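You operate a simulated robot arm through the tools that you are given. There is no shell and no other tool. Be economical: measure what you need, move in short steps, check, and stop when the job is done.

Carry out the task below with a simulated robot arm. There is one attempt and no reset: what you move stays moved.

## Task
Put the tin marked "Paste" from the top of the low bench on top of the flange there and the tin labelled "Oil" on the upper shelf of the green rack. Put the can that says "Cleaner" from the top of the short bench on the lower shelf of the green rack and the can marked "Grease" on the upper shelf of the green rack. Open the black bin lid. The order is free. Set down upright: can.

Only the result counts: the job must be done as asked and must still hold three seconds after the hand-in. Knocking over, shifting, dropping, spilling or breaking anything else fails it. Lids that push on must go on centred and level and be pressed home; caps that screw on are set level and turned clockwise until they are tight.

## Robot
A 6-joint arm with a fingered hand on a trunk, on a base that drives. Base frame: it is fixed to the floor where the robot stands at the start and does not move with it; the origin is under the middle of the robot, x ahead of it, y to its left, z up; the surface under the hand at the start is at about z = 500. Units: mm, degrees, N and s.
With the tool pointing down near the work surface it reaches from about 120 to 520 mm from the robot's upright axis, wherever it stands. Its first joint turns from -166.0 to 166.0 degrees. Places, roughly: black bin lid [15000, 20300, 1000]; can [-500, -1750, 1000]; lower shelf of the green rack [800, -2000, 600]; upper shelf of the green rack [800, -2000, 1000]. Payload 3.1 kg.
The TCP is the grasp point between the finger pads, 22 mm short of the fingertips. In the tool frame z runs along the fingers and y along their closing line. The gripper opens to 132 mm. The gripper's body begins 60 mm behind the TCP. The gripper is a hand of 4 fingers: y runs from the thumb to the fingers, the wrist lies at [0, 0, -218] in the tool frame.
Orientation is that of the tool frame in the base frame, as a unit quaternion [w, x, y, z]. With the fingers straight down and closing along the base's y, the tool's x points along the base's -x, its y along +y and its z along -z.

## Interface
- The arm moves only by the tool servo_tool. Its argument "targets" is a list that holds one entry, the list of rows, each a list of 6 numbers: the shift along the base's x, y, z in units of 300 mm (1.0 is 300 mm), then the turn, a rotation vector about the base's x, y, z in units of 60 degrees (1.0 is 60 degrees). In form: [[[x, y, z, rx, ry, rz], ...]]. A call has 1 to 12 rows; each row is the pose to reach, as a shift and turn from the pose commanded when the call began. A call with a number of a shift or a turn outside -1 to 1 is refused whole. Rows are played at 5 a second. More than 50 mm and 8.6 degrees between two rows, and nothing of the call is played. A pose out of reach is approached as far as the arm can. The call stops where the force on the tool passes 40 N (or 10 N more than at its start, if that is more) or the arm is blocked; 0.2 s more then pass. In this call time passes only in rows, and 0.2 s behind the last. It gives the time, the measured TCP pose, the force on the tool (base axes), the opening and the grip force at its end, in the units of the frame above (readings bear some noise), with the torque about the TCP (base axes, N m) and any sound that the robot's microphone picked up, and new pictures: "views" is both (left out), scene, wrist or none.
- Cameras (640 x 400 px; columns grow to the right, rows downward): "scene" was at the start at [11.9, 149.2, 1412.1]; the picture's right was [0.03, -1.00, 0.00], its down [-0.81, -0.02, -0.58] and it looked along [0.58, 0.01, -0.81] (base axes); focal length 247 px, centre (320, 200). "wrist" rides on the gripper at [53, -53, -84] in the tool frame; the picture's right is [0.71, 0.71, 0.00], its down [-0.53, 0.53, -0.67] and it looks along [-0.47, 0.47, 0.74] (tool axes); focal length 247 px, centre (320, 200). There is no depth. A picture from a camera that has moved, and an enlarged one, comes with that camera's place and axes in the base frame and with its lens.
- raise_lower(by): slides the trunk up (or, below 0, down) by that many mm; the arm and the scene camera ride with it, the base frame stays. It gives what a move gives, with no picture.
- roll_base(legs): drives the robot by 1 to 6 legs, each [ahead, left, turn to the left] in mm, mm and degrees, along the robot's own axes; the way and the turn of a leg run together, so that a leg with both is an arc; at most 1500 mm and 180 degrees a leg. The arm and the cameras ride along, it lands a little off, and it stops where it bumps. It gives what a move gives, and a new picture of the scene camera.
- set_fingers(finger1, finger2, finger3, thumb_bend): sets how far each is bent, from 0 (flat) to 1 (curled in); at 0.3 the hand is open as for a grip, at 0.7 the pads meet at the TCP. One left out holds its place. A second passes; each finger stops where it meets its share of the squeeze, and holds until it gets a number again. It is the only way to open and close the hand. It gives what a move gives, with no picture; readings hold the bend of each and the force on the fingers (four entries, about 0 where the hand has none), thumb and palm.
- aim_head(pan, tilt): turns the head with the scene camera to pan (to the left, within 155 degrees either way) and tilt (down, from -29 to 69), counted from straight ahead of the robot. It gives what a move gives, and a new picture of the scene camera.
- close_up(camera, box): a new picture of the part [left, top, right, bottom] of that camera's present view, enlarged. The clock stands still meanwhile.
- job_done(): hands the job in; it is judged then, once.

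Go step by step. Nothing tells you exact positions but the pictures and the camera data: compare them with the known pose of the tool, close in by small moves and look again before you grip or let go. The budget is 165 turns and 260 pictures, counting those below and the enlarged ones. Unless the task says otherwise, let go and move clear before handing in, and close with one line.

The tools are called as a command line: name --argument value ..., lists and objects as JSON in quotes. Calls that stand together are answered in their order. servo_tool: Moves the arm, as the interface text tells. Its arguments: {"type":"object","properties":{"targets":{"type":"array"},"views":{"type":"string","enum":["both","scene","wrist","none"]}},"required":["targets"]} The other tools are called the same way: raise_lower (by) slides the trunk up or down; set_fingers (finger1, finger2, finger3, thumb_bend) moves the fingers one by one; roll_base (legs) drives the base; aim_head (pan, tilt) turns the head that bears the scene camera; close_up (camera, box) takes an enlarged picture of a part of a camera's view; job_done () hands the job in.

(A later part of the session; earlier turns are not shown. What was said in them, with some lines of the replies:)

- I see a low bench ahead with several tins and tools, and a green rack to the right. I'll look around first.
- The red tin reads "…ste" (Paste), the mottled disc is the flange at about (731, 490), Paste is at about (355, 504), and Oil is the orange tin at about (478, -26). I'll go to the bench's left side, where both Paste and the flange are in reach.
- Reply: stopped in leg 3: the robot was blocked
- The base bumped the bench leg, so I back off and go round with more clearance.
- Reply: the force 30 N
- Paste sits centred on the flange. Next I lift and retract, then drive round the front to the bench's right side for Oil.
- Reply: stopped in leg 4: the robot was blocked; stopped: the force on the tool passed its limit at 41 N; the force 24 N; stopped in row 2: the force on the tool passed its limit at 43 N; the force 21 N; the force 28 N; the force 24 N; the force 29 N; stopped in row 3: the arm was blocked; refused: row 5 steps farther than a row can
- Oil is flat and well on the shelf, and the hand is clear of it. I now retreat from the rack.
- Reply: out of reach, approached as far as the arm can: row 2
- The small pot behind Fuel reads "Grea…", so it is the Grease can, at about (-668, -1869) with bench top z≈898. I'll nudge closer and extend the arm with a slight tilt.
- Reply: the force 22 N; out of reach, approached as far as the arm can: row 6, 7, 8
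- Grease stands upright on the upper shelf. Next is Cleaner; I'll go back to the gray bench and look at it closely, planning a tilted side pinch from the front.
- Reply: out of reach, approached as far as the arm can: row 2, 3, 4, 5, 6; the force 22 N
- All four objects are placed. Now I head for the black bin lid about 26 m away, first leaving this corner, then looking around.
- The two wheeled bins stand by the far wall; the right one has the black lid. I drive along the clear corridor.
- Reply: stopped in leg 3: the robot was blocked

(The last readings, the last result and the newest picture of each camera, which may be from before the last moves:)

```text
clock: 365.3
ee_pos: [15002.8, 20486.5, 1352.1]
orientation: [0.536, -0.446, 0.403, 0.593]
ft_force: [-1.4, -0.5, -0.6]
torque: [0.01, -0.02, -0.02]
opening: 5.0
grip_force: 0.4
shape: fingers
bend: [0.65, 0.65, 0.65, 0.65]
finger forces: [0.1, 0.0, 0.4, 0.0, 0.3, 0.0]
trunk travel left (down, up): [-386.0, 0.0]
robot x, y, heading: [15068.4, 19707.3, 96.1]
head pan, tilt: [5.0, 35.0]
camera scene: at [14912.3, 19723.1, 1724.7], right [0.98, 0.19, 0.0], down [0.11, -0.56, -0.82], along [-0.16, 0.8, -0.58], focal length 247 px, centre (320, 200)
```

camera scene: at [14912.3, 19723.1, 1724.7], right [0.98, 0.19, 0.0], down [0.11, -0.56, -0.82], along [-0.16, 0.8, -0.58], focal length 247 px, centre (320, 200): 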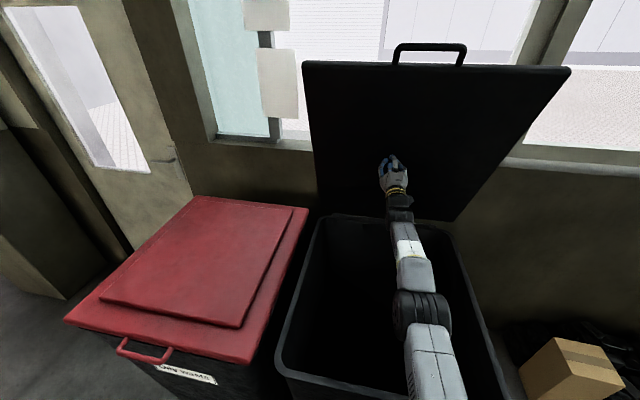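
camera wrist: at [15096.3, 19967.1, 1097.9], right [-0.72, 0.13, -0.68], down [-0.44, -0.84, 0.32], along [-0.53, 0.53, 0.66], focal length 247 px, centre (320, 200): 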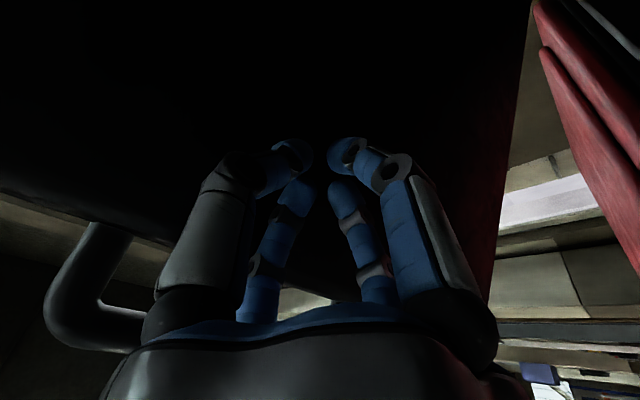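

roll_base --legs '[[30, 0, 0]]'

servo_tool --targets '[[[0, 0.06, -0.02, 0, 0, 0], [0, 0.1, -0.04, 0, 0, 0]]]' --views "scene"

```text
clock: 366.3
ee_pos: [14998.8, 20511.9, 1354.1]
orientation: [0.536, -0.445, 0.402, 0.594]
ft_force: [0.9, 0.6, -0.1]
torque: [0.01, 0.01, 0.01]
opening: 5.1
grip_force: 0.0
shape: fingers
bend: [0.65, 0.65, 0.65, 0.65]
finger forces: [0.1, 0.1, 0.0, 0.1, 0.0, 0.0]
trunk travel left (down, up): [-386.0, 0.0]
robot x, y, heading: [15066.1, 19732.7, 96.2]
head pan, tilt: [5.0, 35.0]
stopped in leg 1: the robot was blocked; the commanded pose is now the measured one
camera scene: at [14909.2, 19749.2, 1724.7], right [0.98, 0.19, 0.0], down [0.11, -0.57, -0.82], along [-0.16, 0.8, -0.58], focal length 247 px, centre (320, 200)
```

scene: 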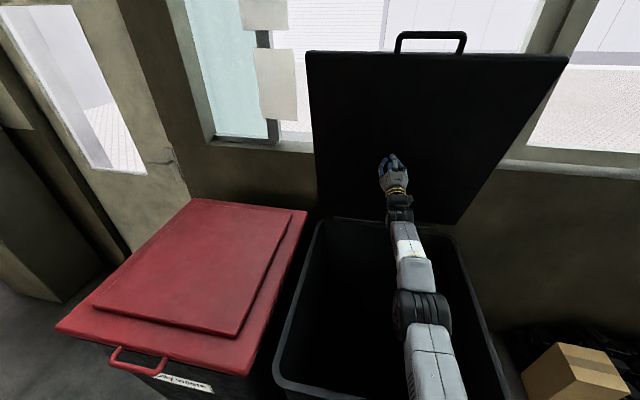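

```text
clock: 366.9
ee_pos: [15002.9, 20508.2, 1350.3]
orientation: [0.537, -0.444, 0.401, 0.595]
ft_force: [-0.8, -0.7, -0.6]
torque: [0.02, -0.03, 0.0]
opening: 5.3
grip_force: 0.0
shape: fingers
bend: [0.65, 0.65, 0.65, 0.65]
finger forces: [0.0, 0.0, 0.0, 0.0, 0.0, 0.0]
out of reach, approached as far as the arm can: row 1, 2
trunk travel left (down, up): [-386.0, 0.0]
robot x, y, heading: [15069.3, 19731.5, 96.3]
head pan, tilt: [5.0, 35.0]
camera scene: at [14909.6, 19744.0, 1724.8], right [0.98, 0.19, 0.0], down [0.11, -0.56, -0.82], along [-0.16, 0.8, -0.57], focal length 247 px, centre (320, 200)
```

scene: 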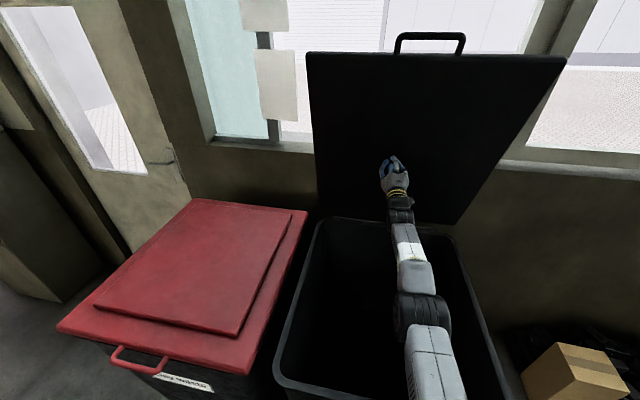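

servo_tool --targets '[[[0, -0.1, 0.0, 0, 0, 0], [0, -0.2, 0.0, 0, 0, 0]]]' --views "scene"

roll_base --legs '[[-60, 0, 0]]'

```text
clock: 367.5
ee_pos: [15003.9, 20446.2, 1351.5]
orientation: [0.537, -0.444, 0.401, 0.595]
ft_force: [0.0, -1.0, -0.5]
torque: [-0.02, 0.0, 0.01]
opening: 5.7
grip_force: 0.0
shape: fingers
bend: [0.65, 0.65, 0.65, 0.65]
finger forces: [0.0, 0.0, 0.1, 0.0, 0.1, 0.0]
trunk travel left (down, up): [-386.0, 0.0]
robot x, y, heading: [15063.8, 19728.9, 96.1]
head pan, tilt: [5.0, 35.0]
camera scene: at [14909.7, 19743.2, 1724.8], right [0.98, 0.19, 0.0], down [0.11, -0.56, -0.82], along [-0.16, 0.8, -0.57], focal length 247 px, centre (320, 200)
```

scene: 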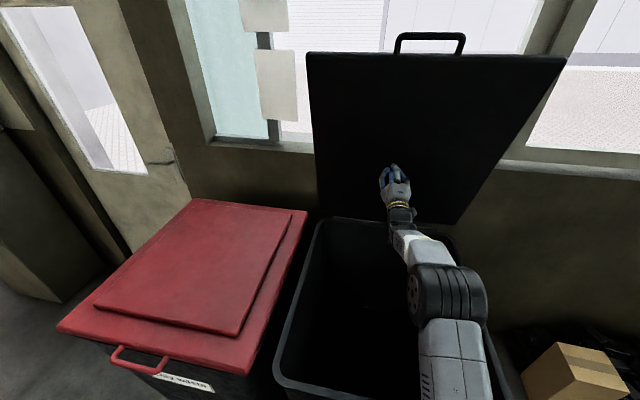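

```text
clock: 368.5
ee_pos: [15010.3, 20386.9, 1350.1]
orientation: [0.537, -0.444, 0.402, 0.595]
ft_force: [-0.7, -0.9, -0.1]
torque: [-0.05, 0.01, -0.03]
opening: 5.4
grip_force: 0.1
shape: fingers
bend: [0.65, 0.65, 0.65, 0.65]
finger forces: [0.0, 0.0, 0.1, 0.0, 0.0, 0.1]
trunk travel left (down, up): [-386.0, 0.0]
robot x, y, heading: [15075.3, 19672.4, 95.9]
head pan, tilt: [5.0, 35.0]
camera scene: at [14916.2, 19683.1, 1724.8], right [0.98, 0.19, 0.0], down [0.11, -0.56, -0.82], along [-0.16, 0.8, -0.57], focal length 247 px, centre (320, 200)
```

scene: 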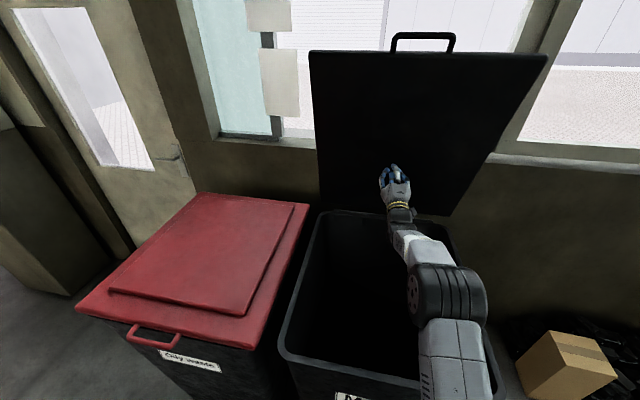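

The lid stays up near vertical by friction, but I want it fully open. I'll come alongside the bin's right side and push it further back.

roll_base --legs '[[-400, 0, 0], [0, 0, -4], [0, -540, 0]]'

servo_tool --targets '[[[0, -0.14, 0, 0, 0, 0], [0, -0.28, 0, 0, 0, 0], [-0.14, -0.36, 0, 0, 0, 0], [-0.28, -0.42, 0, 0, 0, 0], [-0.42, -0.46, 0, 0, 0, 0], [-0.56, -0.48, 0, 0, 0, 0], [-0.7, -0.5, 0, 0, 0, 0], [-0.84, -0.5, 0, 0, 0, 0]]]' --views "none"

```text
clock: 374.1
ee_pos: [15630.5, 20015.9, 1350.1]
orientation: [0.556, -0.431, 0.415, 0.577]
ft_force: [1.3, -0.5, 0.3]
torque: [-0.02, -0.03, -0.01]
opening: 5.3
grip_force: 0.1
shape: fingers
bend: [0.65, 0.65, 0.65, 0.65]
finger forces: [0.0, 0.0, 0.1, 0.0, 0.1, 0.0]
trunk travel left (down, up): [-386.0, 0.0]
robot x, y, heading: [15647.5, 19299.7, 92.1]
head pan, tilt: [5.0, 35.0]
camera scene: at [15489.7, 19320.6, 1724.9], right [0.99, 0.13, 0.0], down [0.07, -0.57, -0.82], along [-0.1, 0.81, -0.57], focal length 247 px, centre (320, 200)
```

scene: 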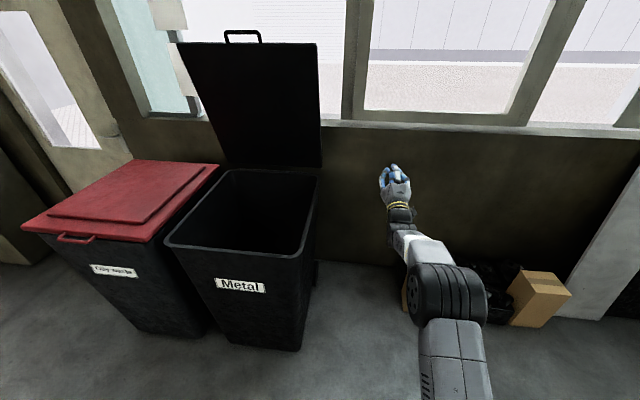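

```text
clock: 375.9
ee_pos: [15376.8, 19867.0, 1348.0]
orientation: [0.556, -0.431, 0.416, 0.576]
ft_force: [0.1, -0.4, -0.2]
torque: [0.04, 0.0, 0.0]
opening: 5.3
grip_force: 0.2
shape: fingers
bend: [0.65, 0.65, 0.65, 0.65]
finger forces: [0.1, 0.0, 0.1, 0.0, 0.0, 0.0]
trunk travel left (down, up): [-386.0, 0.0]
robot x, y, heading: [15645.6, 19300.9, 92.3]
head pan, tilt: [5.0, 35.0]
```

servo_tool --targets '[[[-0.12, 0.03, 0, 0, 0, 0], [-0.25, 0.06, 0, 0, 0, 0]]]' --views "none"

roll_base --legs '[[0, 30, 0], [620, 0, 0]]'

```text
clock: 376.5
ee_pos: [15300.4, 19885.0, 1349.2]
orientation: [0.556, -0.431, 0.416, 0.576]
ft_force: [0.2, -0.5, -0.3]
torque: [0.0, 0.0, 0.02]
opening: 5.2
grip_force: 0.0
shape: fingers
bend: [0.65, 0.65, 0.65, 0.65]
finger forces: [0.1, 0.0, 0.1, 0.0, 0.0, 0.1]
trunk travel left (down, up): [-386.0, 0.0]
robot x, y, heading: [15647.3, 19302.5, 92.4]
head pan, tilt: [5.0, 35.0]
```

```text
clock: 380.4
ee_pos: [15245.7, 20505.7, 1348.7]
orientation: [0.556, -0.43, 0.416, 0.577]
ft_force: [-0.1, -0.1, -1.1]
torque: [-0.02, -0.01, -0.02]
opening: 5.1
grip_force: 0.0
shape: fingers
bend: [0.65, 0.65, 0.65, 0.65]
finger forces: [0.0, 0.1, 0.0, 0.1, 0.1, 0.1]
trunk travel left (down, up): [-386.0, 0.0]
robot x, y, heading: [15592.3, 19919.6, 92.3]
head pan, tilt: [5.0, 35.0]
camera scene: at [15433.5, 19941.2, 1724.8], right [0.99, 0.13, 0.0], down [0.07, -0.57, -0.82], along [-0.11, 0.81, -0.57], focal length 247 px, centre (320, 200)
```

scene: 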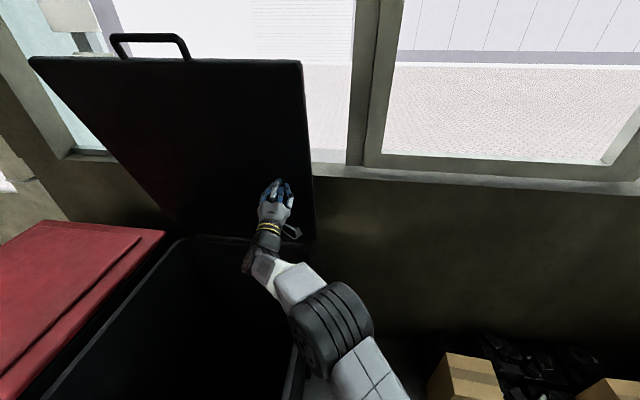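

roll_base --legs '[[110, 0, 0]]'

```text
clock: 381.6
ee_pos: [15241.4, 20617.0, 1350.1]
orientation: [0.556, -0.431, 0.416, 0.576]
ft_force: [-0.6, 0.7, -0.6]
torque: [0.02, 0.0, 0.02]
opening: 5.3
grip_force: 0.1
shape: fingers
bend: [0.65, 0.65, 0.65, 0.65]
finger forces: [0.0, 0.0, 0.0, 0.0, 0.0, 0.1]
trunk travel left (down, up): [-386.0, 0.0]
robot x, y, heading: [15588.9, 20034.9, 92.3]
head pan, tilt: [5.0, 35.0]
camera scene: at [15428.8, 20053.0, 1724.8], right [0.99, 0.13, 0.0], down [0.07, -0.57, -0.82], along [-0.11, 0.81, -0.57], focal length 247 px, centre (320, 200)
```

scene: 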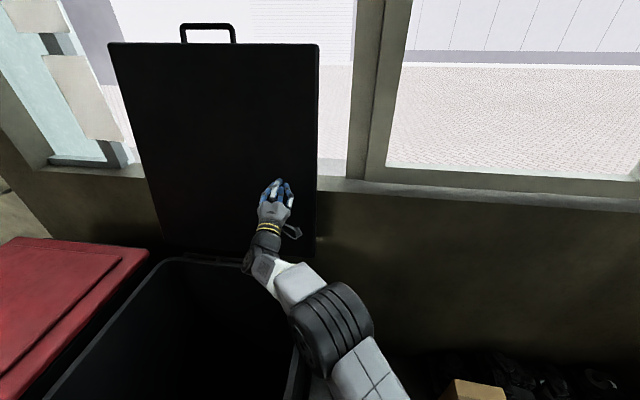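

roll_base --legs '[[-700, 0, 0]]'

```text
clock: 385.4
ee_pos: [15267.0, 19916.5, 1349.5]
orientation: [0.553, -0.433, 0.414, 0.58]
ft_force: [-0.5, -0.4, -0.6]
torque: [0.02, -0.02, -0.02]
opening: 5.1
grip_force: 0.0
shape: fingers
bend: [0.65, 0.65, 0.65, 0.65]
finger forces: [0.0, 0.1, 0.0, 0.0, 0.1, 0.0]
trunk travel left (down, up): [-386.0, 0.0]
robot x, y, heading: [15615.9, 19335.3, 92.8]
head pan, tilt: [5.0, 35.0]
camera scene: at [15461.4, 19354.4, 1724.8], right [0.99, 0.14, 0.0], down [0.08, -0.57, -0.82], along [-0.11, 0.81, -0.57], focal length 247 px, centre (320, 200)
```

scene: 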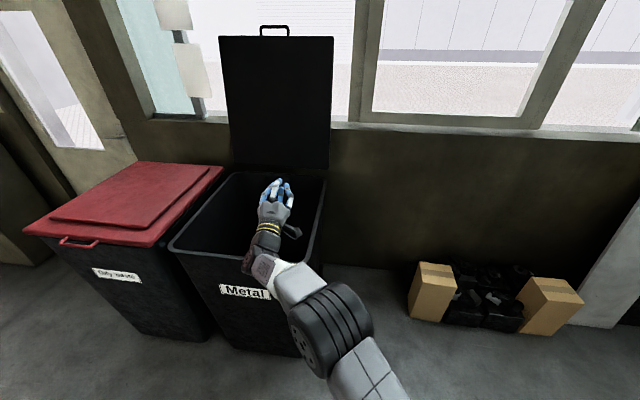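

The black lid is now swung fully back past vertical and stays there by itself. I back away and hand in.

roll_base --legs '[[-250, 0, 0]]'

job_done

```text
clock: 387.2
ee_pos: [15282.5, 19667.3, 1349.4]
orientation: [0.554, -0.432, 0.414, 0.578]
ft_force: [0.4, 0.0, 0.5]
torque: [0.03, 0.05, 0.03]
opening: 5.0
grip_force: 0.0
shape: fingers
bend: [0.65, 0.65, 0.65, 0.65]
finger forces: [0.0, 0.0, 0.0, 0.0, 0.0, 0.0]
trunk travel left (down, up): [-386.0, 0.0]
robot x, y, heading: [15631.4, 19084.9, 92.8]
head pan, tilt: [5.0, 35.0]
camera scene: at [15474.1, 19103.9, 1724.8], right [0.99, 0.14, 0.0], down [0.08, -0.57, -0.82], along [-0.11, 0.81, -0.57], focal length 247 px, centre (320, 200)
```

scene: 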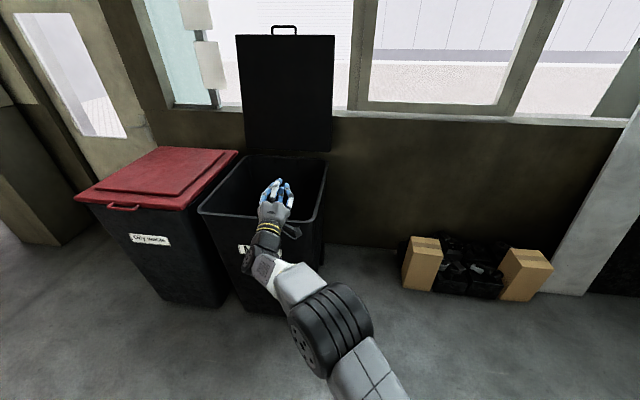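

```text
The job is handed in.
```

I've handed in the job: Paste is on the flange, Oil and Grease are on the upper shelf, Cleaner is upright on the lower shelf, and the black bin lid is open; the base bumped the low bench, the workbench and the bin on the way, and only the bench was checked afterwards (no visible shift).
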